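You operate a simulated robot arm through the tools that you are given. There is no shell and no other tool. Be economical: measure what you need, move in short steps, check, and stop when the job is done.

You are at the controls of a simulated robot arm. One attempt, no reset.

## Task
Swap the 4 MM sieve in the shaker for the 8 MM one.
Fine: stand the old one with the others and shut both clamps again.

Only the result counts: the job must be done as asked and must still hold three seconds after the hand-in. Knocking over, shifting, dropping, spilling or breaking anything else fails it.

## Robot
A 7-joint arm with a two-finger parallel gripper, fixed in place. Base frame: the origin is at the foot of the arm, x ahead of it, y to its left, z up; the work surface is at about z = 0.8. Readings come in m, degrees, newtons and seconds.
With the tool pointing down near the work surface it reaches from about 0.34 to 0.78 m from the base axis. Its first joint turns from -166.0 to 166.0 degrees. Payload 3.91 kg.
The tool frame sits at the grasp point between the pads (the TCP): z along the fingers, y along the line on which they close. The tips reach 0.03 m beyond it. Largest opening 0.11 m; finger width 0.02, thickness 0.01; the body of the gripper, 0.048 by 0.112 m, starts 0.055 m behind the TCP.
Orientation is that of the tool frame in the base frame, as a unit quaternion [w, x, y, z]. With the fingers straight down and closing along the base's y, the tool's x points along the base's -x, its y along +y and its z along -z.

## Interface
- The arm moves only by the tool step_arm. Its argument "rows" is a list of rows, each an object of numbers (a shift or turn left out is 0, a gripper value left out holds the last): "wx", "wy", "wz": the turn, a rotation vector about the tool's x, y, z in units of 6 degrees (1.0 is 6 degrees); "x", "y", "z": the shift along the tool's x, y, z in units of 50 mm (1.0 is 50 mm); "hand": the gripper command, from -1 (fully open) to 1 (shut), values between in proportion. In form: [{"wx": .., "wy": .., "wz": .., "x": .., "y": .., "z": .., "hand": ..}, ...]. A call has 1 to 12 rows; each row shifts and turns the commanded pose from where the row before left it, along the tool's axes as they then stand. A call with a number of a shift or a turn outside -1 to 1 is refused whole. Rows are played at 5 a second. More than 0.05 m and 8.6 degrees between two rows, or a gripper value outside its range, and nothing of the call is played. A pose out of reach is approached as far as the arm can. The call stops where the force on the tool passes 90 N (or 10 N more than at its start, if that is more) or the arm is blocked; 0.2 s more then pass. Each finger travels about 0.153 m/s and halts on what it meets, pressing with about 36 N; the grip force reading is that of the motor and also rises with nothing between the fingers. The clock runs only during rows and for 0.2 s after the last one: add rows that do not move to give the fingers time. It gives the time, the measured TCP pose, the force on the tool (base axes), the opening and the grip force at its end, in the units of the frame above (readings bear some noise), with the torque about the TCP (base axes, N m) and any sound that the robot's microphone picked up.
- Cameras (640 x 400 px; columns grow to the right, rows downward): "scene" is fixed at [0.2188, -0.4986, 1.4104]; the picture's right is [0.77, -0.64, 0.00], its down [-0.30, -0.36, -0.88] and it looks along [0.56, 0.68, -0.47] (base axes); focal length 255 px, centre (320, 200). "wrist" rides on the gripper at [0.077, 0.007, -0.114] in the tool frame; the picture's right is [-0.09, 1.00, 0.00], its down [-0.80, -0.07, -0.59] and it looks along [-0.59, -0.05, 0.80] (tool axes); focal length 270 px, centre (320, 200).
- snapshot(camera): a new picture of that camera. The clock stands still meanwhile.
- raise_lower(by): slides the trunk up (or, below 0, down) by that many m; the arm rides with it, the base frame stays. It gives what a move gives, with no picture.
- locate(camera, pixels): for up to 12 pixels [column, row] of the newest picture of that camera ("zoom" is the newest enlarged one), the place [x, y, z] in the base frame of the surface seen there, good to about 0.002 m. The clock stands still meanwhile.
- inspect(camera, box): a new picture of the part [left, top, right, bottom] of that camera's present view, enlarged. The clock stands still meanwhile.
- hand_in(): hands the job in; it is judged then, once.

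Keep the steps short. Do not move on a guess: measure, check each grasp and each placing, and mend mistakes. In all there are 80 turns and 38 pictures (those below and enlarged ones count). Leave the gripper open and the arm clear of the work at the hand-in unless told otherwise, and finish with a single line.

The tools are called after "Request:" as name(argument=value, ...) on one line, values as JSON. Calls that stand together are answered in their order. step_arm: Moves the arm, as the interface text tells. Its arguments: {"type":"object","properties":{"rows":{"type":"array"}},"required":["rows"]} The other tools are called the same way: raise_lower (by) slides the trunk up or down; snapshot (camera) takes a picture; locate (camera, pixels) gives the place of the surface under pixels of a picture; inspect (camera, box) takes an enlarged picture of a part of a camera's view; hand_in () hands the job in.

At the start:

```text
time: 0.0
position: [0.4427, 0.0973, 1.2701]
tool_rot: [0.0, 0.0, 1.0, -0.001]
wrist_force: [0.5, 0.5, -0.1]
ft_torque: [-0.01, -0.03, -0.01]
width: 0.11
grip_force: 0.0
trunk travel left (down, up): [-0.575, 0.035]
```

scene: 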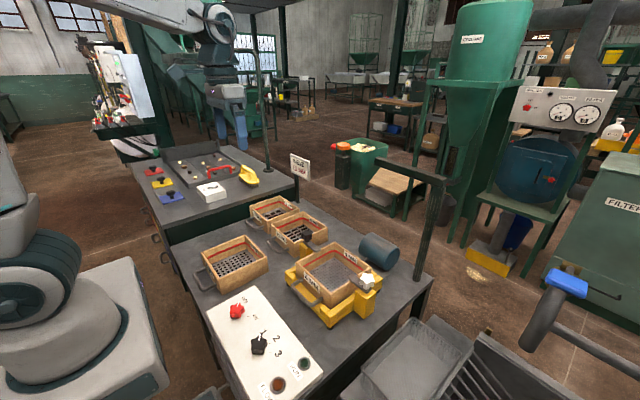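
wrist: 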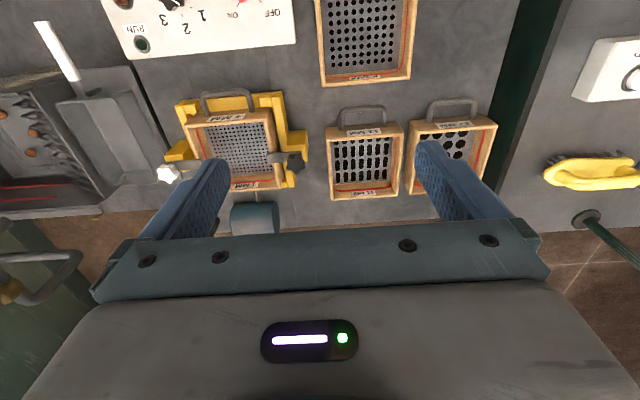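

The shaker (yellow) is near scene px (335,280), with three other sieves beside it. I'll zoom in on both views to read labels and clamps.

Request:
inspect(camera="scene", box=[180, 180, 420, 330])

Request:
inspect(camera="wrist", box=[140, 70, 340, 220])

Request:
inspect(camera="wrist", box=[300, 0, 520, 210])

Request:
inspect(camera="wrist", box=[100, 0, 320, 70])

```text
2.67 times, centred on (300, 255) of scene
```

zoom: 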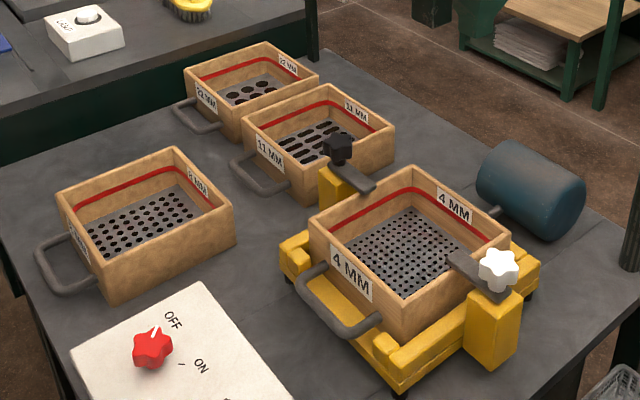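

```text
2.67 times, centred on (240, 145) of wrist
```

zoom: 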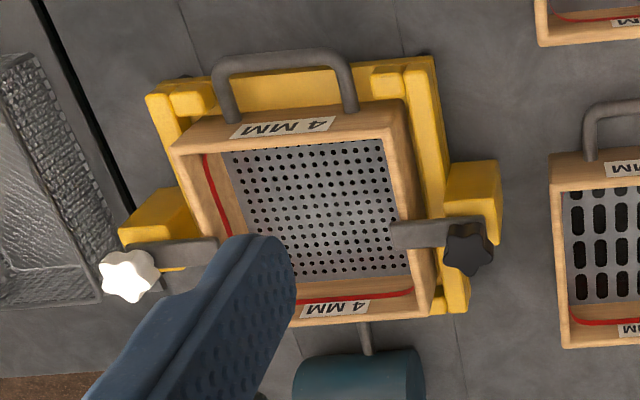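

```text
1.90 times, centred on (410, 105) of wrist
```

zoom: 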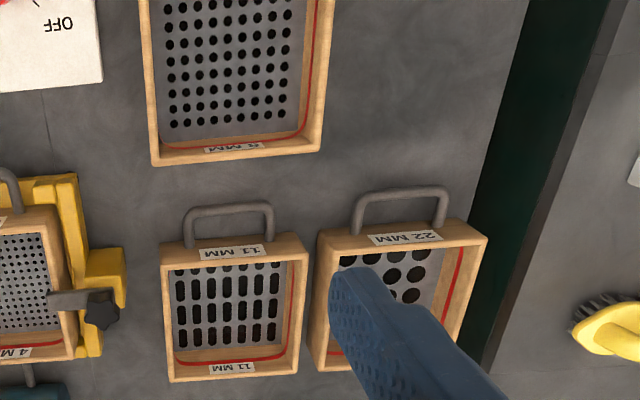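

```text
2.91 times, centred on (210, 35) of wrist
```

zoom: 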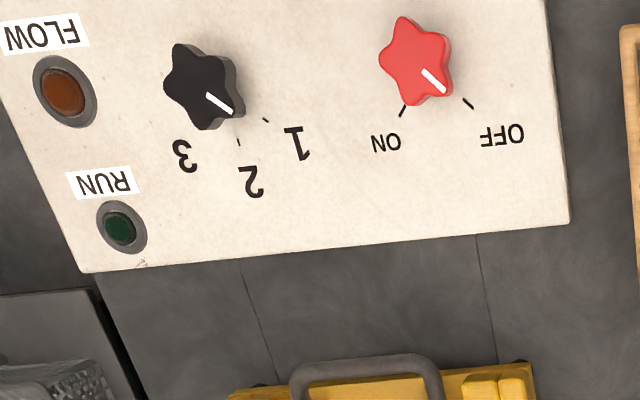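

The 4 MM is clamped by a black-knob arm (left, +y) and a white-knob arm (right, -y); the near-left spare reads 8 MM or 3 MM (to be confirmed). Red switch looks to be at OFF, lamps dark. I'll measure key points.

Request:
locate(camera="scene", pixels=[[307, 235], [318, 249], [366, 281], [355, 290], [202, 251], [246, 236], [268, 257], [219, 291], [198, 277], [214, 265], [235, 305], [365, 302]])

Request:
locate(camera="wrist", pixels=[[225, 97], [196, 117], [266, 112], [276, 182], [286, 162], [265, 157], [180, 172], [205, 147], [287, 135], [195, 140], [322, 83], [407, 76]])

Request:
inspect(camera="scene", box=[190, 225, 280, 300])

```text
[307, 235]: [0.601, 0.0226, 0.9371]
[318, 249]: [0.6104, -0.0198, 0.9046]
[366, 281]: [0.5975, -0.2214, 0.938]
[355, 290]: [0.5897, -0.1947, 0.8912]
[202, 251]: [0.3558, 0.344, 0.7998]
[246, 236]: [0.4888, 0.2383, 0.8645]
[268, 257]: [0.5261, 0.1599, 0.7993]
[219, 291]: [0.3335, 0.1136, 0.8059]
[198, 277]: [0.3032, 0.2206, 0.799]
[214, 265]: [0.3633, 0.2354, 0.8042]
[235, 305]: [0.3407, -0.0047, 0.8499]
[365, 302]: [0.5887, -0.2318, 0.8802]
```

```text
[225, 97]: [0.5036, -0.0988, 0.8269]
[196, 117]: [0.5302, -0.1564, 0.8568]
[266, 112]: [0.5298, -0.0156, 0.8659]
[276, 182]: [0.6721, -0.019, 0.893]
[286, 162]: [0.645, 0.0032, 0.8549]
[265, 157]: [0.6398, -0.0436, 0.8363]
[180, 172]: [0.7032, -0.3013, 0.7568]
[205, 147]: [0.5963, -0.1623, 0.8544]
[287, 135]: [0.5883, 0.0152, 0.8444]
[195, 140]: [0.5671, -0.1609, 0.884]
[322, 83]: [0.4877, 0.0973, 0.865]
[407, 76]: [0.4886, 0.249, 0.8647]
```

```text
5.33 times, centred on (235, 262) of scene
```

zoom: 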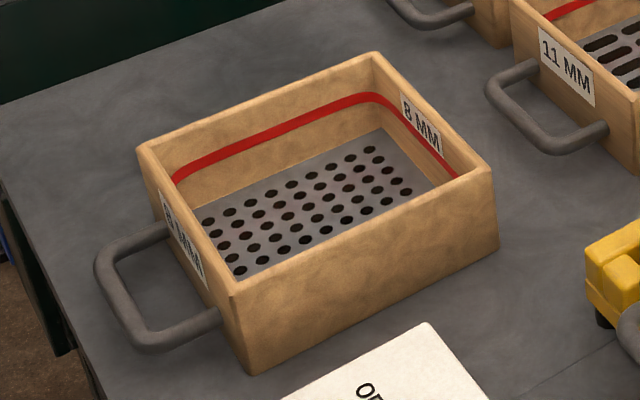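

The near-left one reads 8 MM. Measuring its rim corners and handle.

Request:
locate(camera="zoom", pixels=[[375, 55], [490, 172], [235, 288], [141, 151], [103, 262], [145, 345], [150, 240], [195, 330], [430, 200], [235, 108], [300, 230], [130, 310]])

Request:
inspect(camera="scene", box=[280, 220, 400, 310])

```text
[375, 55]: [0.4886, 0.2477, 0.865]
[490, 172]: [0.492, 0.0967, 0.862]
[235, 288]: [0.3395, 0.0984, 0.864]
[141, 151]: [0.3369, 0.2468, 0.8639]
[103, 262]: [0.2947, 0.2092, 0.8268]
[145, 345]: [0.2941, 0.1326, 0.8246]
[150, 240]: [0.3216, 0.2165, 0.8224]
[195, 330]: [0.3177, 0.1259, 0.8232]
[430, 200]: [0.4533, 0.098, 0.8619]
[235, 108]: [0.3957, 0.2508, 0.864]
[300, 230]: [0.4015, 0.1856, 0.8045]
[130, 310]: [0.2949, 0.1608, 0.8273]
```

```text
4.44 times, centred on (340, 265) of scene
```

zoom: 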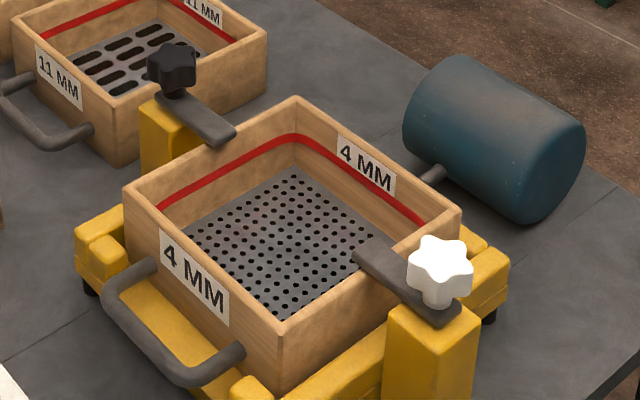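

Measuring the 4 MM sieve's rim, frame and clamp parts in this zoom.

Request:
locate(camera="zoom", pixels=[[130, 189], [296, 101], [456, 212], [284, 318], [173, 50], [188, 100], [228, 136], [438, 250], [447, 314], [365, 256], [105, 220], [440, 325]])

Request:
locate(camera="zoom", pixels=[[95, 235], [105, 260], [155, 300], [250, 392], [340, 370], [460, 275], [495, 258], [110, 290], [190, 380], [290, 210], [160, 95], [195, 72]])

```text
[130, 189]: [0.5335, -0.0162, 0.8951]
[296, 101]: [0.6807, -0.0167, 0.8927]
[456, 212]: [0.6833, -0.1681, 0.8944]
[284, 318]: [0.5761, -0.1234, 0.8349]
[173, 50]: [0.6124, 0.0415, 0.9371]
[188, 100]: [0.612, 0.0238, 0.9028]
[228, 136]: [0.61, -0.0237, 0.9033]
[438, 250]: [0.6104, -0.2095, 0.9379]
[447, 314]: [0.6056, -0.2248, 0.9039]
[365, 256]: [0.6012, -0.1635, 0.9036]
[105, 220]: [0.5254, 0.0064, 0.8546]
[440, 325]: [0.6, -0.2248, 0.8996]
```

```text
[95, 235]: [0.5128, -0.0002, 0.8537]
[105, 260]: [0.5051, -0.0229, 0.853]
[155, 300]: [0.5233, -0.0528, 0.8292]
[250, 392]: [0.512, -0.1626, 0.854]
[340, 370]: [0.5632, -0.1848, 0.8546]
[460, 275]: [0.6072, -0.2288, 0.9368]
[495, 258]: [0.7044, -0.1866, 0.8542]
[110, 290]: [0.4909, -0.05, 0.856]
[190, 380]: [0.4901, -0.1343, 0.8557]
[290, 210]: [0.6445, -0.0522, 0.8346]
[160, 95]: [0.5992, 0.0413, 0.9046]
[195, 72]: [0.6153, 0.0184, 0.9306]
```

4 MM: x 0.532–0.683, y −0.167–−0.015, rim 0.895. Clamp knobs about (0.607, 0.033) and (0.607, −0.217), z≈0.937. Now measuring the free table area and the other sieves.

Request:
locate(camera="scene", pixels=[[170, 242], [180, 250], [190, 240], [215, 225], [240, 212], [250, 208], [205, 300], [235, 230], [250, 202], [280, 196], [318, 216], [285, 254]])

Request:
locate(camera="wrist", pixels=[[440, 40], [480, 40], [500, 40], [490, 90], [328, 130], [402, 125], [408, 122], [495, 118], [330, 198], [398, 192], [360, 95], [450, 90]])

```text
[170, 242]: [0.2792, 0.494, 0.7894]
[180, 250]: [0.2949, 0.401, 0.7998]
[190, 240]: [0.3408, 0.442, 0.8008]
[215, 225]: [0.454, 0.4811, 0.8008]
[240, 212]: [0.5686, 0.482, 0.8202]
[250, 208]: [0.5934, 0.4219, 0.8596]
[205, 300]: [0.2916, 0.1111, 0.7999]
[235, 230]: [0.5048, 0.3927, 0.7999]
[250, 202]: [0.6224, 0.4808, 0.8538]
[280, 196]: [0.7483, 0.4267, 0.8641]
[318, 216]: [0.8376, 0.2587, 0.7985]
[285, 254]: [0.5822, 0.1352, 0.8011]
```

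```text
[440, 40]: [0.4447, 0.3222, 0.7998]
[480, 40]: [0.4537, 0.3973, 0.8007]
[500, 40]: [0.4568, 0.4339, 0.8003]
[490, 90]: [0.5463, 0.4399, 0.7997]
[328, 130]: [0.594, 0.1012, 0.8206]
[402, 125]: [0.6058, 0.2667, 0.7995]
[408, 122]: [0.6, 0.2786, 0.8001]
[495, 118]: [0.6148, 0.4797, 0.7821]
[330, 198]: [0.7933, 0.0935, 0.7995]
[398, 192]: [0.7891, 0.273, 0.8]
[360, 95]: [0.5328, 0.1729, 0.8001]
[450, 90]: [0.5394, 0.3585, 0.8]
```

Free table space exists left of the 8 MM: around (0.414, 0.355), edge at y≈0.485. First the black clamp: moving above its knob at (0.607, 0.034), staying at z≈1.02.

Request:
step_arm(rows=[{"x": -0.66, "y": -0.25, "z": 0.5, "hand": -1}, {"x": -0.66, "y": -0.25, "z": 1}, {"x": -0.66, "y": -0.25, "z": 1}, {"x": -0.66, "y": -0.25, "z": 1}, {"x": -0.65, "y": -0.26, "z": 1}, {"z": 0.5}, {}])

Request:
snapshot(camera="wrist")

```text
refused: row 2 steps farther than a row can; nothing moved
```

```text
29 pictures are left
```

wrist: 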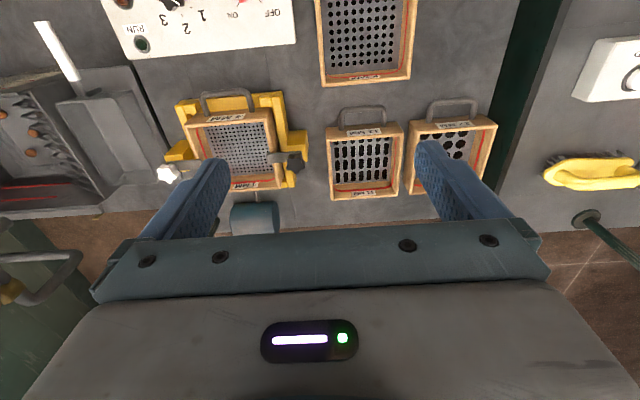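

The combined step exceeded 50 mm per row, so nothing moved. Splitting into smaller rows.

Request:
step_arm(rows=[{"x": -0.8, "y": -0.3, "hand": -1}, {"x": -0.8, "y": -0.3}, {"x": -0.8, "y": -0.3}, {"x": -0.89, "y": -0.37}, {"z": 0.95}, {"z": 0.95}, {"z": 0.95}, {"z": 0.95}, {"z": 0.95}, {"z": 0.25}, {}])

Request:
snapshot(camera="wrist")

```text
time: 2.4
position: [0.6068, 0.0345, 1.02]
tool_rot: [0.0, 0.0, 1.0, 0.0]
wrist_force: [0.0, 0.8, 0.3]
ft_torque: [0.01, 0.01, 0.03]
width: 0.1101
grip_force: 0.0
trunk travel left (down, up): [-0.575, 0.035]
```

```text
28 pictures are left
```

wrist: 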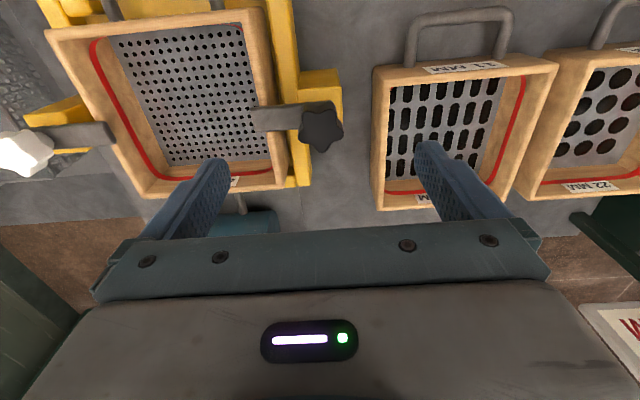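

The black knob is visible at (320,128). Measuring knob and arm outline.

Request:
locate(camera="wrist", pixels=[[320, 126], [308, 106], [330, 104], [341, 126], [302, 130], [320, 148], [255, 117], [278, 128], [278, 108], [338, 96], [38, 150], [85, 132]])

Request:
inspect(camera="wrist", box=[240, 60, 380, 170])

```text
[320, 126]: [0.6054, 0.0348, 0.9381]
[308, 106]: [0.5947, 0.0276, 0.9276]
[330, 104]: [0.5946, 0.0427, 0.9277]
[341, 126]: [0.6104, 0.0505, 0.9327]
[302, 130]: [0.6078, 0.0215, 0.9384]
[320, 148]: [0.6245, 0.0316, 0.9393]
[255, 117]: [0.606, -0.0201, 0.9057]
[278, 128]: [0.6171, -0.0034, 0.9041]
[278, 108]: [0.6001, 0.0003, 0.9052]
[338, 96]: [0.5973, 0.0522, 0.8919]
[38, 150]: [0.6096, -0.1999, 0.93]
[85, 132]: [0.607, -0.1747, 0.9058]
```

```text
3.64 times, centred on (310, 115) of wrist
```

zoom: 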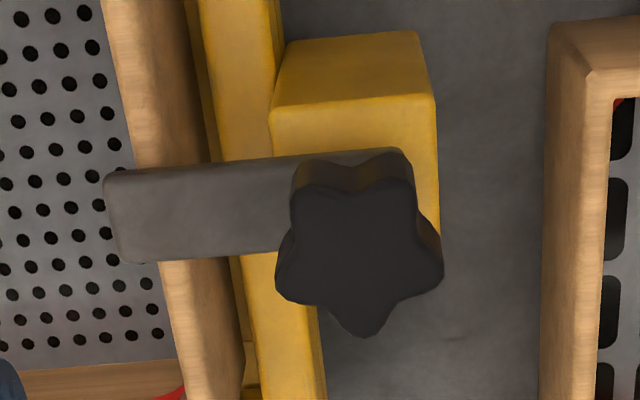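

Knob centre (0.608, 0.035), about 34 mm wide, top 0.939. Lowering to TCP z≈0.942 (tips 0.912, above the arm at 0.905) and closing.

Request:
step_arm(rows=[{"z": 0.8, "x": -0.02}, {"z": 0.5}, {"z": 0.27}, {"hand": 1}, {}, {}, {}])

```text
time: 4.0
position: [0.6078, 0.0345, 0.9405]
tool_rot: [0.0, 0.0, 1.0, 0.0]
wrist_force: [-1.7, 0.7, -5.5]
ft_torque: [0.38, -0.97, -0.04]
width: 0.0359
grip_force: 44.9
trunk travel left (down, up): [-0.575, 0.035]
```

Gripped (width 0.036). Trying a small counter-clockwise turn (tool wz negative), watching torque.

Request:
step_arm(rows=[{"wz": -1}, {"wz": -1}, {}])

Request:
inspect(camera="scene", box=[280, 210, 400, 300])

```text
time: 4.8
position: [0.6082, 0.034, 0.9411]
tool_rot: [0.0, -0.106, 0.994, 0.0]
wrist_force: [0.6, 2.3, -1.8]
ft_torque: [0.32, 0.09, -0.21]
width: 0.0351
grip_force: 44.8
trunk travel left (down, up): [-0.575, 0.035]
```

```text
4.44 times, centred on (340, 255) of scene
```

zoom: 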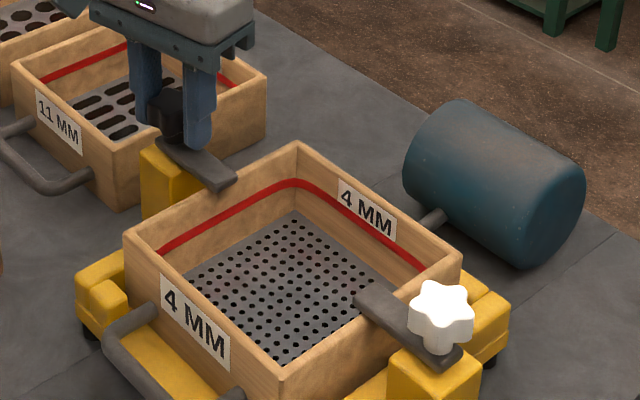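

Request:
locate(camera="zoom", pixels=[[218, 184], [228, 180], [232, 172], [215, 178], [180, 150], [200, 165]])

Request:
step_arm(rows=[{"wz": -1}, {"wz": -1}, {"wz": -1}, {}])

Request:
inspect(camera="scene", box=[280, 210, 400, 300])

```text
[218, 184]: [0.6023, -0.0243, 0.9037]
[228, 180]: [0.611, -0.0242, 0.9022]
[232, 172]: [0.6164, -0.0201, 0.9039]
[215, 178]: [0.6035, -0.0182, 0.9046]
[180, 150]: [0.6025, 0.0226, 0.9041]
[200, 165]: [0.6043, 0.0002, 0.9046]
```

```text
time: 5.8
position: [0.6085, 0.034, 0.9413]
tool_rot: [0.0, -0.259, 0.966, 0.001]
wrist_force: [0.4, 3.1, 1.2]
ft_torque: [0.45, -0.01, -0.74]
width: 0.0354
grip_force: 44.9
trunk travel left (down, up): [-0.575, 0.035]
```

```text
4.44 times, centred on (340, 255) of scene
```

zoom: 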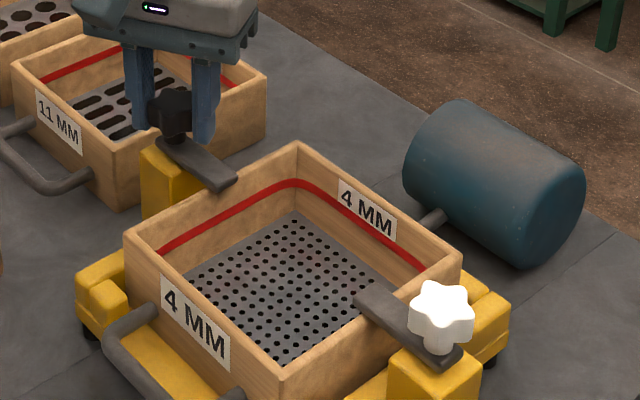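

The arm did not swing and the resisting torque grew to 0.74 N m, so this direction is likely against a stop. Turning back and past, clockwise.

Request:
step_arm(rows=[{"wz": 1}, {"wz": 1}, {"wz": 1}, {"wz": 1}, {"wz": 1}, {}])

Request:
step_arm(rows=[{"wz": 1}, {"wz": 1}, {"wz": 1}, {}])

Request:
inspect(camera="scene", box=[280, 210, 400, 300])

```text
time: 7.2
position: [0.6087, 0.0337, 0.9408]
tool_rot: [-0.001, 0.001, 1.0, 0.0]
wrist_force: [0.4, 3.1, -3.3]
ft_torque: [0.35, -0.54, -0.01]
width: 0.0357
grip_force: 45.5
trunk travel left (down, up): [-0.575, 0.035]
```

```text
time: 8.2
position: [0.6099, 0.0342, 0.9403]
tool_rot: [0.0, 0.158, 0.987, 0.0]
wrist_force: [3.9, 3.9, 2.2]
ft_torque: [0.46, 0.77, -0.01]
width: 0.0357
grip_force: 44.2
trunk travel left (down, up): [-0.575, 0.035]
```

```text
4.44 times, centred on (340, 255) of scene
```

zoom: 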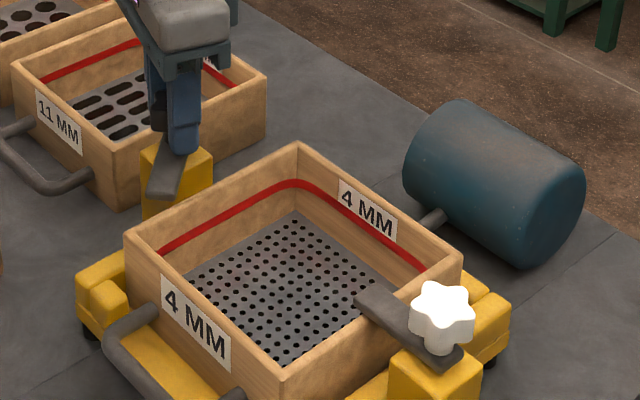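

Clockwise works: arm has swung roughly 50° toward −x. Continuing about 42° more.

Request:
step_arm(rows=[{"wz": 1}, {"wz": 1}, {"wz": 1}, {"wz": 1}, {"wz": 1}, {"wz": 1}, {"wz": 1}, {}])

Request:
inspect(camera="scene", box=[280, 210, 400, 300])

```text
time: 10.0
position: [0.6095, 0.035, 0.9411]
tool_rot: [0.0, 0.501, 0.865, 0.0]
wrist_force: [6.3, 6.1, 4.5]
ft_torque: [0.2, 0.38, -0.04]
width: 0.0356
grip_force: 45.2
trunk travel left (down, up): [-0.575, 0.035]
```

```text
4.44 times, centred on (340, 255) of scene
```

zoom: 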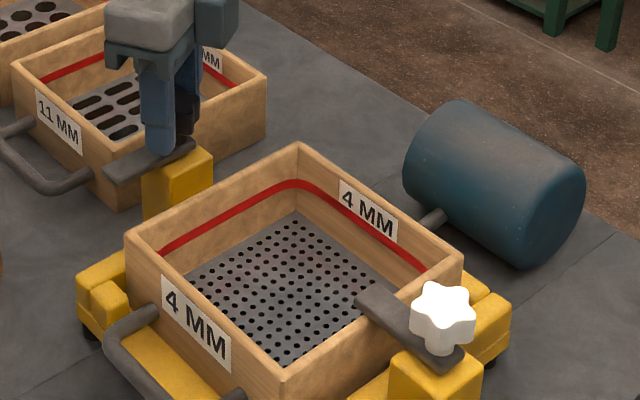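

Black clamp is open (arm along −x, clear of sieve). Release, lift, rotate back square.

Request:
step_arm(rows=[{"hand": -1}, {}, {"z": -0.8}, {"z": -0.8}, {"wz": -1}, {"wz": -1}, {"wz": -1}, {"wz": -1}, {"wz": -1}, {"wz": -1}, {"wz": -1}, {"wz": -1}])

Request:
step_arm(rows=[{"wz": -1}, {"wz": -1}, {"y": -0.85}, {"y": -0.85}, {"y": -0.85}, {"y": -0.85}, {"y": -0.85}, {"y": -0.85}, {}])

Request:
snapshot(camera="wrist")

```text
time: 12.6
position: [0.6087, 0.0323, 1.0218]
tool_rot: [-0.001, 0.104, 0.995, -0.001]
wrist_force: [0.4, 0.2, 0.2]
ft_torque: [-0.01, -0.02, 0.0]
width: 0.1102
grip_force: 0.2
trunk travel left (down, up): [-0.575, 0.035]
```

```text
time: 14.6
position: [0.606, -0.2209, 1.0208]
tool_rot: [-0.001, 0.0, 1.0, 0.0]
wrist_force: [0.3, 0.3, -0.9]
ft_torque: [0.0, -0.03, -0.01]
width: 0.1099
grip_force: 0.1
trunk travel left (down, up): [-0.575, 0.035]
```

```text
22 pictures are left
```

wrist: 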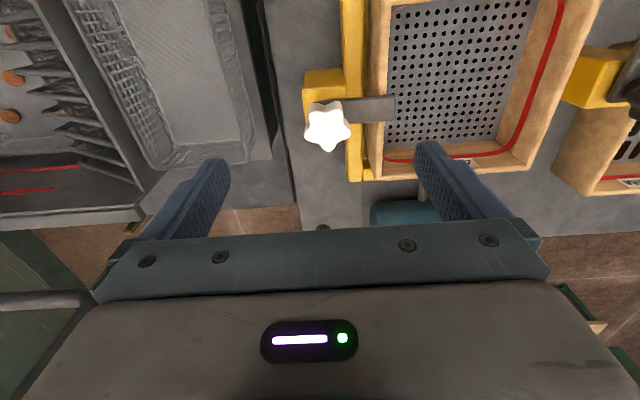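

Request:
locate(camera="wrist", pixels=[[328, 127], [308, 126], [347, 126], [328, 148], [318, 105], [392, 108]])

```text
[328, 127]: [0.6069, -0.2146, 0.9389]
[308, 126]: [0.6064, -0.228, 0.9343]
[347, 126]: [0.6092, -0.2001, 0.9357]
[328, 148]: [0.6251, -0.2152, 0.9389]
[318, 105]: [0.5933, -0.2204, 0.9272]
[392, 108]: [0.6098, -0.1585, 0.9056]
```

White knob centre (0.608, −0.215). Shift slightly, descend to 0.941, close, then turn counter-clockwise (mirror of the black one).

Request:
step_arm(rows=[{"z": 0.8, "x": -0.04, "y": 0.1}, {"z": 0.5}, {"z": 0.28}, {"hand": 1}, {}, {}, {}])

Request:
step_arm(rows=[{"wz": -1}, {"wz": -1}, {"wz": -1}, {}])

Request:
inspect(camera="scene", box=[300, 220, 420, 310])

```text
time: 16.2
position: [0.6098, -0.2163, 0.9417]
tool_rot: [-0.001, 0.0, 1.0, 0.0]
wrist_force: [-2.7, 3.2, -2.0]
ft_torque: [-0.17, -0.56, -0.02]
width: 0.0356
grip_force: 45.5
trunk travel left (down, up): [-0.575, 0.035]
```

```text
time: 17.2
position: [0.6096, -0.2172, 0.9417]
tool_rot: [-0.001, -0.156, 0.988, 0.0]
wrist_force: [-3.6, 3.1, -9.6]
ft_torque: [-0.03, -1.28, 0.05]
width: 0.0356
grip_force: 44.8
trunk travel left (down, up): [-0.575, 0.035]
```

```text
4.44 times, centred on (360, 265) of scene
```

zoom: 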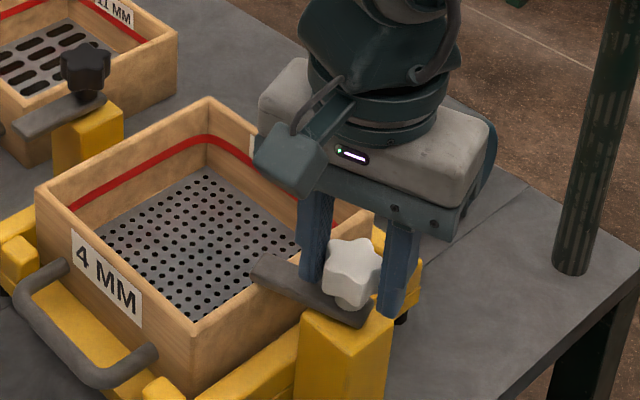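

Low torque and the arm moves with the knob toward −x. Continuing to 90°.

Request:
step_arm(rows=[{"wz": -1}, {"wz": -1}, {"wz": -1}, {"wz": -1}, {"wz": -1}, {"wz": -1}, {"wz": -1}, {"wz": -1}, {"wz": -1}, {"wz": -1}, {"wz": -1}, {"wz": -1}])

Request:
inspect(camera="scene", box=[280, 200, 440, 320])

```text
time: 19.8
position: [0.6102, -0.2163, 0.9416]
tool_rot: [-0.001, -0.707, 0.707, 0.0]
wrist_force: [-8.8, 4.0, -9.5]
ft_torque: [-0.68, -0.11, -0.01]
width: 0.0357
grip_force: 44.9
trunk travel left (down, up): [-0.575, 0.035]
```

```text
3.33 times, centred on (360, 260) of scene
```

zoom: 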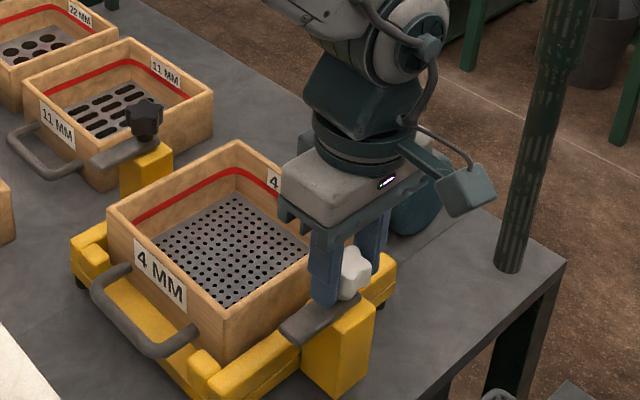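

Both clamps are open. Release, lift, and move above the near wall of the 4 MM (0.538, −0.0915); the tool is now closing along x, as wanted.

Request:
step_arm(rows=[{"hand": -1}, {}, {"z": -0.8}, {"z": -0.8}, {"x": -0.83, "y": 0.48}, {"x": -0.83, "y": 0.48}, {"x": -0.83, "y": 0.48, "hand": 0.1}, {}, {}])

Request:
snapshot(camera="wrist")

```text
time: 21.8
position: [0.5409, -0.0922, 1.023]
tool_rot: [0.0, -0.706, 0.708, 0.0]
wrist_force: [-0.2, 0.7, 0.6]
ft_torque: [0.0, 0.02, 0.0]
width: 0.0495
grip_force: 0.0
trunk travel left (down, up): [-0.575, 0.035]
```

```text
19 pictures are left
```

wrist: 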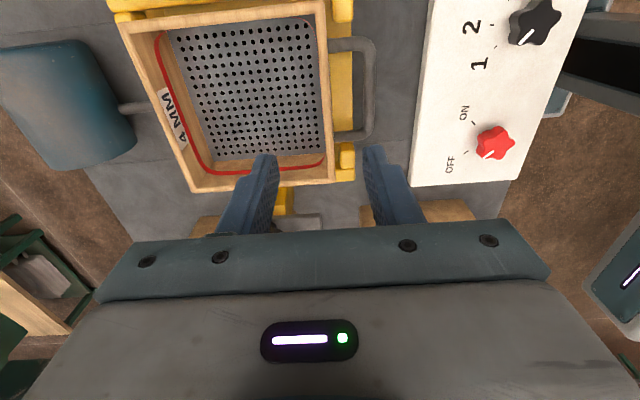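

Request:
locate(camera="wrist", pixels=[[332, 110], [324, 110], [328, 110], [318, 40], [325, 40], [335, 178], [329, 178], [372, 85], [345, 133], [340, 48], [320, 115], [250, 85]])

```text
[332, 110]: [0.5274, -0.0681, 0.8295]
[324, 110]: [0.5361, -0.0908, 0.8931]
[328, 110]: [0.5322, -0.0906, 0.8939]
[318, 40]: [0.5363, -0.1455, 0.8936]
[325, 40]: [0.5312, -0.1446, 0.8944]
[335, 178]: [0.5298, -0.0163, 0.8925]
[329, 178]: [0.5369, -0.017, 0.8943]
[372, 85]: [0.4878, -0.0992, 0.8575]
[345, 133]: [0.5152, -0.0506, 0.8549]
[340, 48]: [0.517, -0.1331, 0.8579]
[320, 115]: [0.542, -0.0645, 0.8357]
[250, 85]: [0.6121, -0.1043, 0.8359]
```

Near wall spans x 0.531–0.541, mesh at z 0.836, handle bar near x 0.488. Centre on 0.536 and descend to TCP z≈0.873 with fingers half open.

Request:
step_arm(rows=[{"y": 0.1, "z": 0.3}, {"z": 0.9}, {"z": 0.9}, {"z": 0.5}, {"z": 0.4}, {}])

Request:
step_arm(rows=[{"hand": 1}, {}, {}])

```text
time: 23.2
position: [0.5331, -0.0922, 0.8719]
tool_rot: [0.0, -0.707, 0.707, 0.001]
wrist_force: [-0.5, -0.1, -0.5]
ft_torque: [0.01, -0.01, 0.0]
width: 0.0495
grip_force: 0.1
trunk travel left (down, up): [-0.575, 0.035]
```

```text
time: 24.0
position: [0.5333, -0.0906, 0.8702]
tool_rot: [0.0, -0.707, 0.707, 0.0]
wrist_force: [1.0, -0.7, -0.2]
ft_torque: [-0.09, 0.03, 0.01]
width: 0.0076
grip_force: 36.1
trunk travel left (down, up): [-0.575, 0.035]
```

Gripping the wall (7.6 mm). Lifting slowly 35 mm, reading load.

Request:
step_arm(rows=[{"z": -0.2}, {"z": -0.2}, {"z": -0.3}, {}, {}])

Request:
inspect(camera="scene", box=[280, 200, 440, 320])

```text
time: 25.2
position: [0.5326, -0.0925, 0.9078]
tool_rot: [0.0, 0.708, -0.707, 0.0]
wrist_force: [-0.1, 0.2, -2.8]
ft_torque: [-0.01, 0.2, 0.0]
width: 0.0074
grip_force: 36.3
trunk travel left (down, up): [-0.575, 0.035]
```

```text
3.33 times, centred on (360, 260) of scene
```

zoom: 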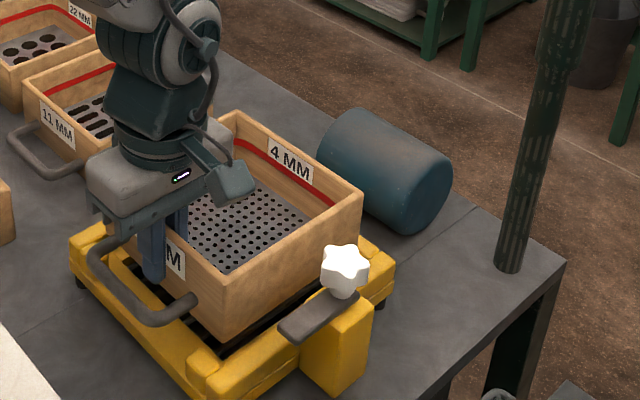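

Load only 2.8 N, no sag. Lifting to bottom ≈0.97 and carrying to the free spot (centre 0.414, 0.355).

Request:
step_arm(rows=[{"z": -0.5}, {"z": -0.75}, {"z": -0.75}, {}])

Request:
step_arm(rows=[{"x": -0.746, "y": 0.322}, {"x": -0.746, "y": 0.322}, {"x": -0.746, "y": 0.322}, {"x": -0.746, "y": 0.322}, {"x": -0.746, "y": 0.322}, {"x": -0.746, "y": 0.322}, {"x": -0.746, "y": 0.322}, {"x": -0.746, "y": 0.322}, {"x": -0.746, "y": 0.322}, {"x": -0.746, "y": 0.322}, {"x": -0.746, "y": 0.322}, {"x": -0.746, "y": 0.322}])

Request:
snapshot(camera="scene")

```text
time: 26.2
position: [0.5325, -0.0941, 1.0092]
tool_rot: [0.0, 0.707, -0.707, 0.0]
wrist_force: [0.0, 0.4, -3.4]
ft_torque: [-0.01, 0.19, 0.03]
width: 0.008
grip_force: 35.9
trunk travel left (down, up): [-0.575, 0.035]
```

```text
time: 28.8
position: [0.3415, 0.3553, 1.006]
tool_rot: [0.0, -0.706, 0.708, 0.0]
wrist_force: [-0.1, 0.2, -3.8]
ft_torque: [-0.01, 0.19, -0.02]
width: 0.0078
grip_force: 35.5
trunk travel left (down, up): [-0.575, 0.035]
```

```text
17 pictures are left
```

scene: 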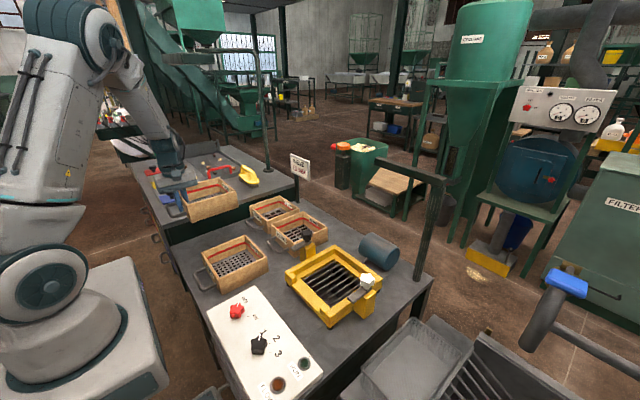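

Sieve is clear above the free spot. Lowering to 5 mm above the table, then gently to contact.

Request:
step_arm(rows=[{"z": 0.8}, {"z": 0.8}, {"z": 0.8}, {"z": 0.5}, {"z": 0.25}, {}])

Request:
step_arm(rows=[{"z": 0.06}, {"z": 0.05}, {}])

```text
time: 30.2
position: [0.3419, 0.3562, 0.8488]
tool_rot: [-0.001, 0.707, -0.707, 0.0]
wrist_force: [-0.1, 0.2, -2.7]
ft_torque: [-0.01, 0.22, 0.02]
width: 0.0079
grip_force: 36.7
trunk travel left (down, up): [-0.575, 0.035]
```

```text
time: 31.0
position: [0.3396, 0.356, 0.8441]
tool_rot: [0.0, -0.707, 0.708, 0.0]
wrist_force: [-0.6, 0.7, -2.9]
ft_torque: [-0.02, 0.19, -0.02]
width: 0.0077
grip_force: 36.3
trunk travel left (down, up): [-0.575, 0.035]
```

Request:
step_arm(rows=[{"z": 0.03}, {"z": 0.03}, {}])

```text
time: 31.8
position: [0.3395, 0.356, 0.8418]
tool_rot: [-0.001, 0.707, -0.707, 0.0]
wrist_force: [0.2, 2.1, 10.6]
ft_torque: [-1.0, 0.26, -0.02]
width: 0.0078
grip_force: 35.6
trunk travel left (down, up): [-0.575, 0.035]
```

Contact at z≈0.842. Opening partly (staying clear of the handle) and lifting.

Request:
step_arm(rows=[{"hand": 0.35}, {}, {}, {"z": -0.5}, {"z": -0.8}, {"z": -0.8}, {"z": -0.8}, {"x": 0.9}, {"x": 0.9}, {"x": 0.9}, {"x": 0.96}, {}])

Request:
snapshot(camera="wrist")

Request:
inspect(camera="scene", box=[160, 180, 320, 300])

```text
time: 34.4
position: [0.3426, 0.1721, 0.9843]
tool_rot: [0.0, -0.707, 0.708, 0.0]
wrist_force: [0.3, -0.4, 0.2]
ft_torque: [-0.04, -0.03, -0.01]
width: 0.0359
grip_force: 0.1
trunk travel left (down, up): [-0.575, 0.035]
```

```text
16 pictures are left
```

wrist: 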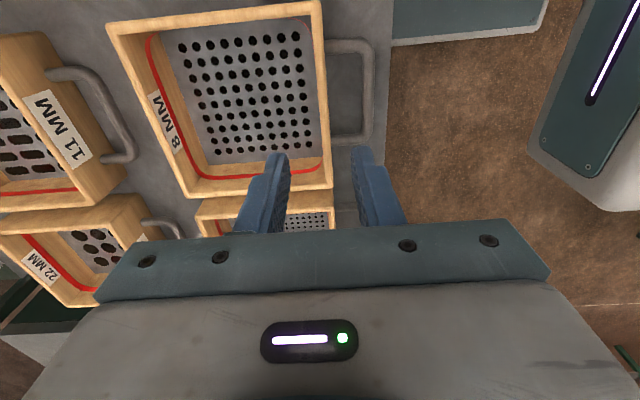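

```text
3.33 times, centred on (240, 240) of scene
```

zoom: 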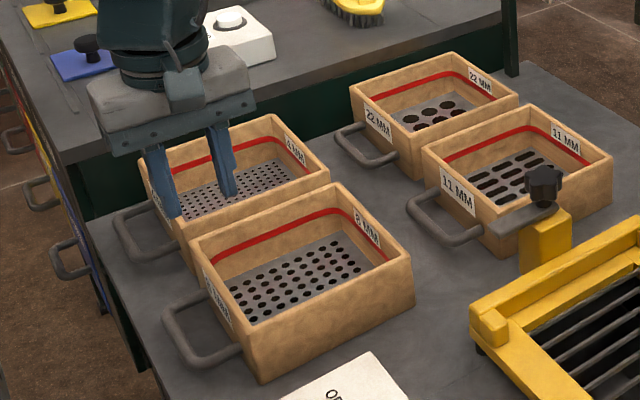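

The 4 MM stands neatly beside the 8 MM. Now precise measurement of the 8 MM (walls, sides).

Request:
locate(camera="wrist", pixels=[[325, 90], [318, 90], [320, 10], [330, 180], [190, 191], [110, 25], [260, 14], [260, 190], [322, 90], [250, 90], [370, 90], [120, 65]])

Request:
locate(camera="scene", pixels=[[290, 275], [330, 248], [378, 275], [330, 322], [300, 267], [325, 254], [362, 275], [328, 306], [290, 268], [325, 316], [372, 270], [330, 275]])

Request:
inspect(camera="scene", box=[275, 230, 395, 335])

```text
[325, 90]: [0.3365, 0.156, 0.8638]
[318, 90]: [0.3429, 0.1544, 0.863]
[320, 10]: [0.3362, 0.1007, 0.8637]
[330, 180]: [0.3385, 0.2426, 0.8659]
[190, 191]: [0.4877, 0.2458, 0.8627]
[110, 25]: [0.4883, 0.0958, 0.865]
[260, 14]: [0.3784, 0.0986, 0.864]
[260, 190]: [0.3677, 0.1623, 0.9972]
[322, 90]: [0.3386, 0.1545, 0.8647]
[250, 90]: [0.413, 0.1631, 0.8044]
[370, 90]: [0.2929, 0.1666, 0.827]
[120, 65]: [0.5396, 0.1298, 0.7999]
```

```text
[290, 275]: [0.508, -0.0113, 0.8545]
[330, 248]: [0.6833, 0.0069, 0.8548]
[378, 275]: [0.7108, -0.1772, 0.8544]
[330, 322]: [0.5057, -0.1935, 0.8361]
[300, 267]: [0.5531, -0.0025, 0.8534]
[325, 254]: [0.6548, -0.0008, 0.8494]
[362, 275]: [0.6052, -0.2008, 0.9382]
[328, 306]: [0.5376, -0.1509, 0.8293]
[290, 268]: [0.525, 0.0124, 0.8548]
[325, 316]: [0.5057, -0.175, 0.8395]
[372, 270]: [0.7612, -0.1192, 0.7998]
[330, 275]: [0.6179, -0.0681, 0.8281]
```

```text
3.81 times, centred on (335, 282) of scene
```

zoom: 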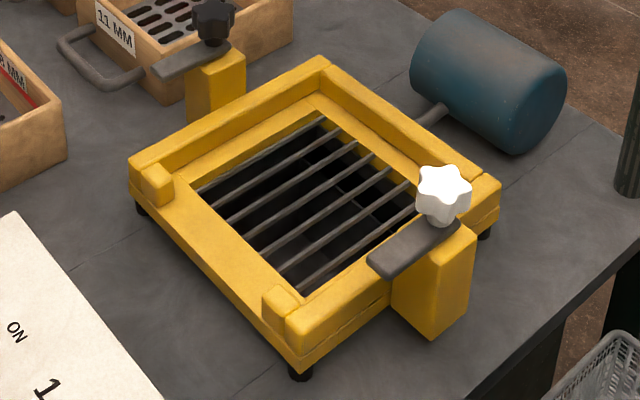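

Measuring the seat's inner edges: side rails, far rail, front stops.

Request:
locate(camera="zoom", pixels=[[260, 110], [260, 118], [300, 84], [380, 105], [375, 115], [174, 188], [172, 178], [296, 298], [340, 285], [335, 290], [265, 300], [160, 200]])

Request:
locate(camera="zoom", pixels=[[320, 76], [322, 70], [240, 130], [240, 122], [420, 130], [410, 135], [300, 310], [285, 320], [350, 272], [156, 172], [150, 178], [278, 292]])

```text
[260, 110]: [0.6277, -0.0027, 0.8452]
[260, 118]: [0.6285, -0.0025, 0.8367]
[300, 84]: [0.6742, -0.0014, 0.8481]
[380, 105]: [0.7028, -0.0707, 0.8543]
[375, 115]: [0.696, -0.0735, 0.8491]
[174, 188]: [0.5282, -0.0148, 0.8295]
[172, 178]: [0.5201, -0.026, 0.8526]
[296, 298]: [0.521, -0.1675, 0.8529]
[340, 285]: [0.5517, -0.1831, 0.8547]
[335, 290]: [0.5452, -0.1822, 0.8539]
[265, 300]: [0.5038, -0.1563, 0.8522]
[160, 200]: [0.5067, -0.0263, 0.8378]
```

```text
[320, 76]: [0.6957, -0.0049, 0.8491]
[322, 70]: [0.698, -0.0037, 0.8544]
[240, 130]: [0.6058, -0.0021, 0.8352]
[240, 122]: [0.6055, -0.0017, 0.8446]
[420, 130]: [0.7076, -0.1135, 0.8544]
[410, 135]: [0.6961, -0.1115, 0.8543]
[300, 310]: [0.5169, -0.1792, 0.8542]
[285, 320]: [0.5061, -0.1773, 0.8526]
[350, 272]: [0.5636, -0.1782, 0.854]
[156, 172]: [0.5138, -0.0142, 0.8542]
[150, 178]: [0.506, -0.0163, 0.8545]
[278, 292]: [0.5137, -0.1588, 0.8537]
```

The seat has about ±13 mm clearance (x 0.521–0.695, y −0.182–−0.002). Descend on the 8 MM's near wall (0.340, 0.172) and grip.

Request:
step_arm(rows=[{"z": 0.8, "y": 0.05}, {"z": 0.8}, {"z": 0.8}, {"z": 0.44}, {}, {"hand": 1}, {}, {}])

Request:
step_arm(rows=[{"z": -0.3}, {"z": -0.5}, {"z": -0.8}, {"z": -0.8}, {"z": -0.8}, {}])

Request:
inspect(camera="scene", box=[160, 160, 340, 295])

```text
time: 36.2
position: [0.3351, 0.173, 0.8444]
tool_rot: [0.0, -0.707, 0.707, 0.0]
wrist_force: [0.7, -0.2, -0.2]
ft_torque: [0.31, -0.02, -0.09]
width: 0.0079
grip_force: 36.1
trunk travel left (down, up): [-0.575, 0.035]
```

```text
time: 37.6
position: [0.3376, 0.1748, 1.0046]
tool_rot: [0.001, 0.708, -0.707, -0.001]
wrist_force: [-0.5, 0.2, -2.7]
ft_torque: [0.01, 0.21, 0.02]
width: 0.0079
grip_force: 36.3
trunk travel left (down, up): [-0.575, 0.035]
```

```text
2.96 times, centred on (250, 228) of scene
```

zoom: 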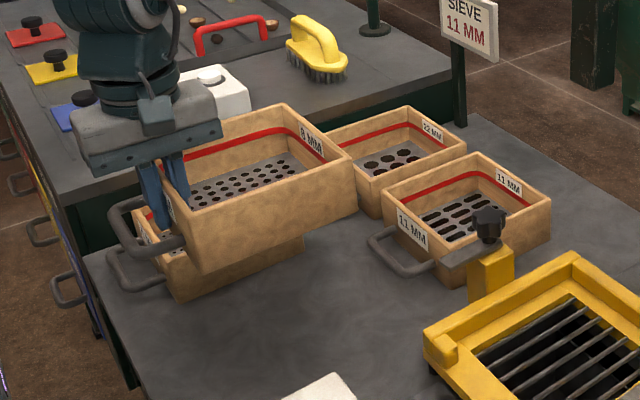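

8 MM lifted level, load 2.7 N. (The "SIEVE 11 MM" sign in the background doesn't change the order: 8 MM was asked.) Carrying to above the seat centre.

Request:
step_arm(rows=[{"z": -0.4}, {"x": 0.59, "y": -0.442}, {"x": 0.59, "y": -0.442}, {"x": 0.59, "y": -0.442}, {"x": 0.59, "y": -0.442}, {"x": 0.59, "y": -0.442}, {"x": 0.59, "y": -0.442}, {"x": 0.59, "y": -0.442}, {"x": 0.59, "y": -0.442}, {"x": 0.59, "y": -0.442}, {}, {}])

Request:
snapshot(camera="wrist")

```text
time: 40.2
position: [0.5361, -0.0943, 1.0228]
tool_rot: [0.0, 0.707, -0.707, -0.001]
wrist_force: [-0.3, 0.0, -3.6]
ft_torque: [-0.03, 0.25, 0.03]
width: 0.0079
grip_force: 35.4
trunk travel left (down, up): [-0.575, 0.035]
```

```text
12 pictures are left
```

wrist: 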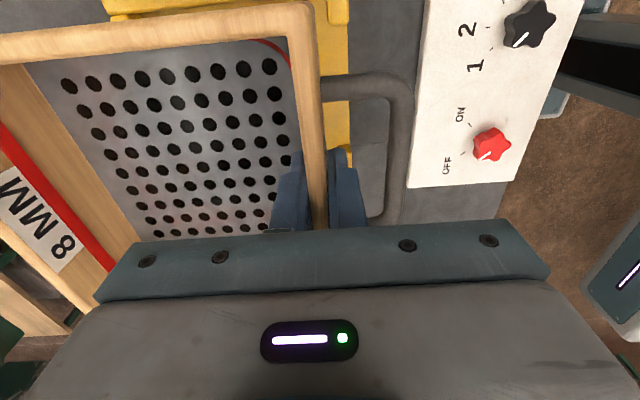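

Aligned above the seat at (0.536, −0.094). Lowering to a little above the seat, then gently to contact.

Request:
step_arm(rows=[{"z": 0.8, "x": -0.04}, {"z": 0.8}, {"z": 0.6}, {"z": 0.4}, {"z": 0.25}, {}])

Request:
step_arm(rows=[{"z": 0.05}, {"z": 0.05}, {}])

```text
time: 41.6
position: [0.5358, -0.0906, 0.8811]
tool_rot: [-0.001, 0.707, -0.707, 0.0]
wrist_force: [0.0, -0.6, -3.1]
ft_torque: [-0.02, 0.24, 0.01]
width: 0.0079
grip_force: 36.3
trunk travel left (down, up): [-0.575, 0.035]
```

```text
time: 42.4
position: [0.5372, -0.0924, 0.8769]
tool_rot: [0.0, 0.707, -0.707, 0.0]
wrist_force: [0.6, -0.9, -3.2]
ft_torque: [0.01, 0.28, -0.02]
width: 0.0079
grip_force: 36.7
trunk travel left (down, up): [-0.575, 0.035]
```

Request:
step_arm(rows=[{"z": 0.05}, {"z": 0.03}, {}])

```text
time: 43.2
position: [0.5368, -0.0899, 0.8745]
tool_rot: [0.001, -0.707, 0.707, 0.0]
wrist_force: [0.0, -1.0, 9.1]
ft_torque: [0.89, 0.25, -0.06]
width: 0.0081
grip_force: 36.4
trunk travel left (down, up): [-0.575, 0.035]
```

Seated (9 N contact). Release partly, lift, and look.

Request:
step_arm(rows=[{"hand": 0.35}, {}, {}, {"z": -0.5}, {"z": -0.8}, {"z": -0.8}, {"z": -0.8}, {}])

Request:
inspect(camera="scene", box=[260, 205, 420, 325])

```text
time: 45.0
position: [0.5355, -0.0903, 1.0178]
tool_rot: [0.0, -0.707, 0.707, 0.001]
wrist_force: [-1.2, 0.1, -0.1]
ft_torque: [0.01, 0.01, -0.01]
width: 0.0358
grip_force: 0.1
trunk travel left (down, up): [-0.575, 0.035]
```

```text
3.33 times, centred on (340, 265) of scene
```

zoom: 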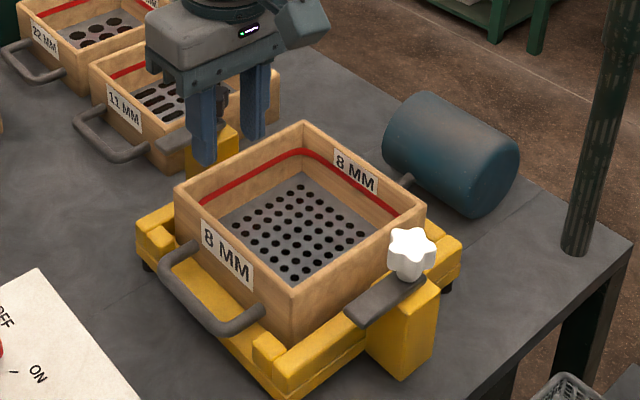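

8 MM is seated squarely. Now moving to the white knob (0.610, −0.216), same orientation as at release.

Request:
step_arm(rows=[{"x": 0.84, "y": -0.497, "hand": -1}, {"x": 0.84, "y": -0.497}, {"x": 0.84, "y": -0.497}, {}, {"z": 0.7}, {"z": 0.5}, {"z": 0.33}, {"hand": 1}, {}, {}, {}])

Request:
step_arm(rows=[{"wz": 1}, {"wz": 1}, {"wz": 1}, {"wz": 1}, {"wz": 1}, {"wz": 1}, {"wz": 1}, {"wz": 1}, {"wz": 1}, {"wz": 1}, {"wz": 1}, {"wz": 1}])

Request:
step_arm(rows=[{"wz": 1}, {"wz": 1}, {"wz": 1}, {}])

Request:
inspect(camera="scene", box=[280, 205, 420, 310])

```text
time: 47.4
position: [0.611, -0.2174, 0.9411]
tool_rot: [0.0, -0.707, 0.707, 0.0]
wrist_force: [-9.8, 0.8, -3.3]
ft_torque: [-0.7, -0.16, 0.0]
width: 0.036
grip_force: 44.4
trunk travel left (down, up): [-0.575, 0.035]
```

```text
time: 50.0
position: [0.6074, -0.2183, 0.9415]
tool_rot: [-0.002, -0.155, 0.988, 0.001]
wrist_force: [-31.8, 2.8, -9.1]
ft_torque: [-0.5, -0.18, 0.06]
width: 0.0358
grip_force: 45.3
trunk travel left (down, up): [-0.575, 0.035]
```

```text
time: 51.0
position: [0.6075, -0.2161, 0.9423]
tool_rot: [-0.002, 0.001, 1.0, 0.002]
wrist_force: [-29.8, 2.0, -9.4]
ft_torque: [-0.18, 0.26, 0.03]
width: 0.0358
grip_force: 44.7
trunk travel left (down, up): [-0.575, 0.035]
```

```text
3.81 times, centred on (350, 258) of scene
```

zoom: 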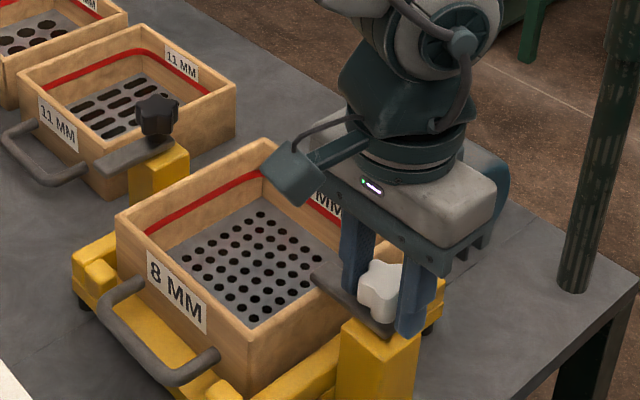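

Arm is over the rim again. Checking its angle, and trying a slight further turn to feel the stop.

Request:
locate(camera="zoom", pixels=[[316, 272], [330, 263], [345, 290], [358, 300]])

Request:
step_arm(rows=[{"wz": 0.7}, {}])

```text
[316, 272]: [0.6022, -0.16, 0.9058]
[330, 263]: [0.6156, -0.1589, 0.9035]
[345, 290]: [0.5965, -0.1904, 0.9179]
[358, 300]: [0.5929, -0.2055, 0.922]
```

```text
time: 51.6
position: [0.6084, -0.2168, 0.9403]
tool_rot: [-0.002, 0.037, 0.999, 0.001]
wrist_force: [-25.6, 3.8, -9.5]
ft_torque: [-0.14, 0.62, 0.03]
width: 0.036
grip_force: 45.3
trunk travel left (down, up): [-0.575, 0.035]
```

White arm is aligned over the rim (tip x 0.602–0.616). Releasing, lifting and checking from above.

Request:
step_arm(rows=[{"hand": -1}, {}, {}, {"z": -0.8}, {"z": -0.8}, {"y": 0.6}, {"y": 0.6}, {}])

Request:
snapshot(camera="wrist")

```text
time: 53.4
position: [0.6153, -0.1581, 1.0222]
tool_rot: [0.001, 0.037, 0.999, 0.0]
wrist_force: [-0.5, 0.0, -1.1]
ft_torque: [0.0, 0.0, 0.01]
width: 0.1101
grip_force: 0.0
trunk travel left (down, up): [-0.575, 0.035]
```

```text
9 pictures are left
```

wrist: 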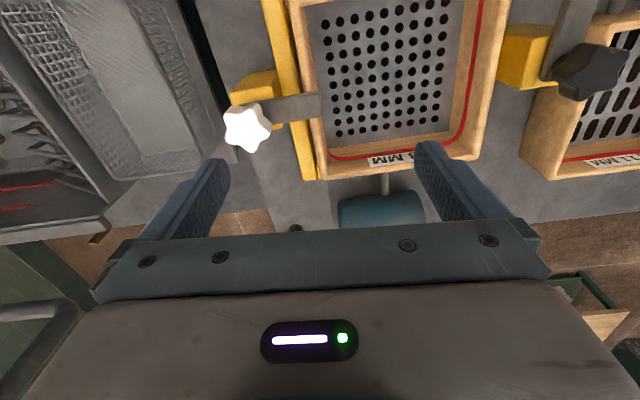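

Request:
locate(camera="wrist", pixels=[[320, 96], [319, 115], [280, 100], [282, 120], [246, 128], [265, 105], [586, 70], [550, 75], [570, 10], [315, 105]])

```text
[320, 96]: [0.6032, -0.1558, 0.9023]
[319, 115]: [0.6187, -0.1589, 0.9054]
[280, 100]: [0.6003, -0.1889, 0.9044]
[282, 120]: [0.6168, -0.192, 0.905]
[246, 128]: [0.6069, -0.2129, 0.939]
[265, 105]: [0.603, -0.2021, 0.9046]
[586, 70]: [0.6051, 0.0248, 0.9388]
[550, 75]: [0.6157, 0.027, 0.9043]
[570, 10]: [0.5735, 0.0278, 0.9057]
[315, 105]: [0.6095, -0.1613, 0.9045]
```

White clamp shut (within ~3°). Now to the black knob at (0.609, 0.0345), orientation +60° as at release.

Request:
step_arm(rows=[{"wz": -0.7}, {"y": 0.96, "x": 0.03}, {"y": 0.96, "x": 0.03}, {"y": 0.96, "x": 0.03}, {"y": 0.97, "x": 0.03}, {"wz": 1}, {"wz": 1}, {"wz": 1}, {"wz": 1}, {"wz": 1}, {"wz": 1}, {"wz": 1}])

Request:
step_arm(rows=[{"wz": 1}, {"wz": 1}, {"wz": 1}, {}])

```text
time: 56.0
position: [0.6088, 0.035, 1.0203]
tool_rot: [0.0, 0.36, 0.933, -0.001]
wrist_force: [-0.5, -0.9, 0.0]
ft_torque: [-0.01, 0.03, 0.02]
width: 0.11
grip_force: 0.0
trunk travel left (down, up): [-0.575, 0.035]
```

```text
time: 57.0
position: [0.6109, 0.0343, 1.0212]
tool_rot: [0.0, 0.501, 0.866, 0.0]
wrist_force: [-0.3, -0.6, 0.1]
ft_torque: [-0.02, -0.01, -0.01]
width: 0.1101
grip_force: 0.1
trunk travel left (down, up): [-0.575, 0.035]
```

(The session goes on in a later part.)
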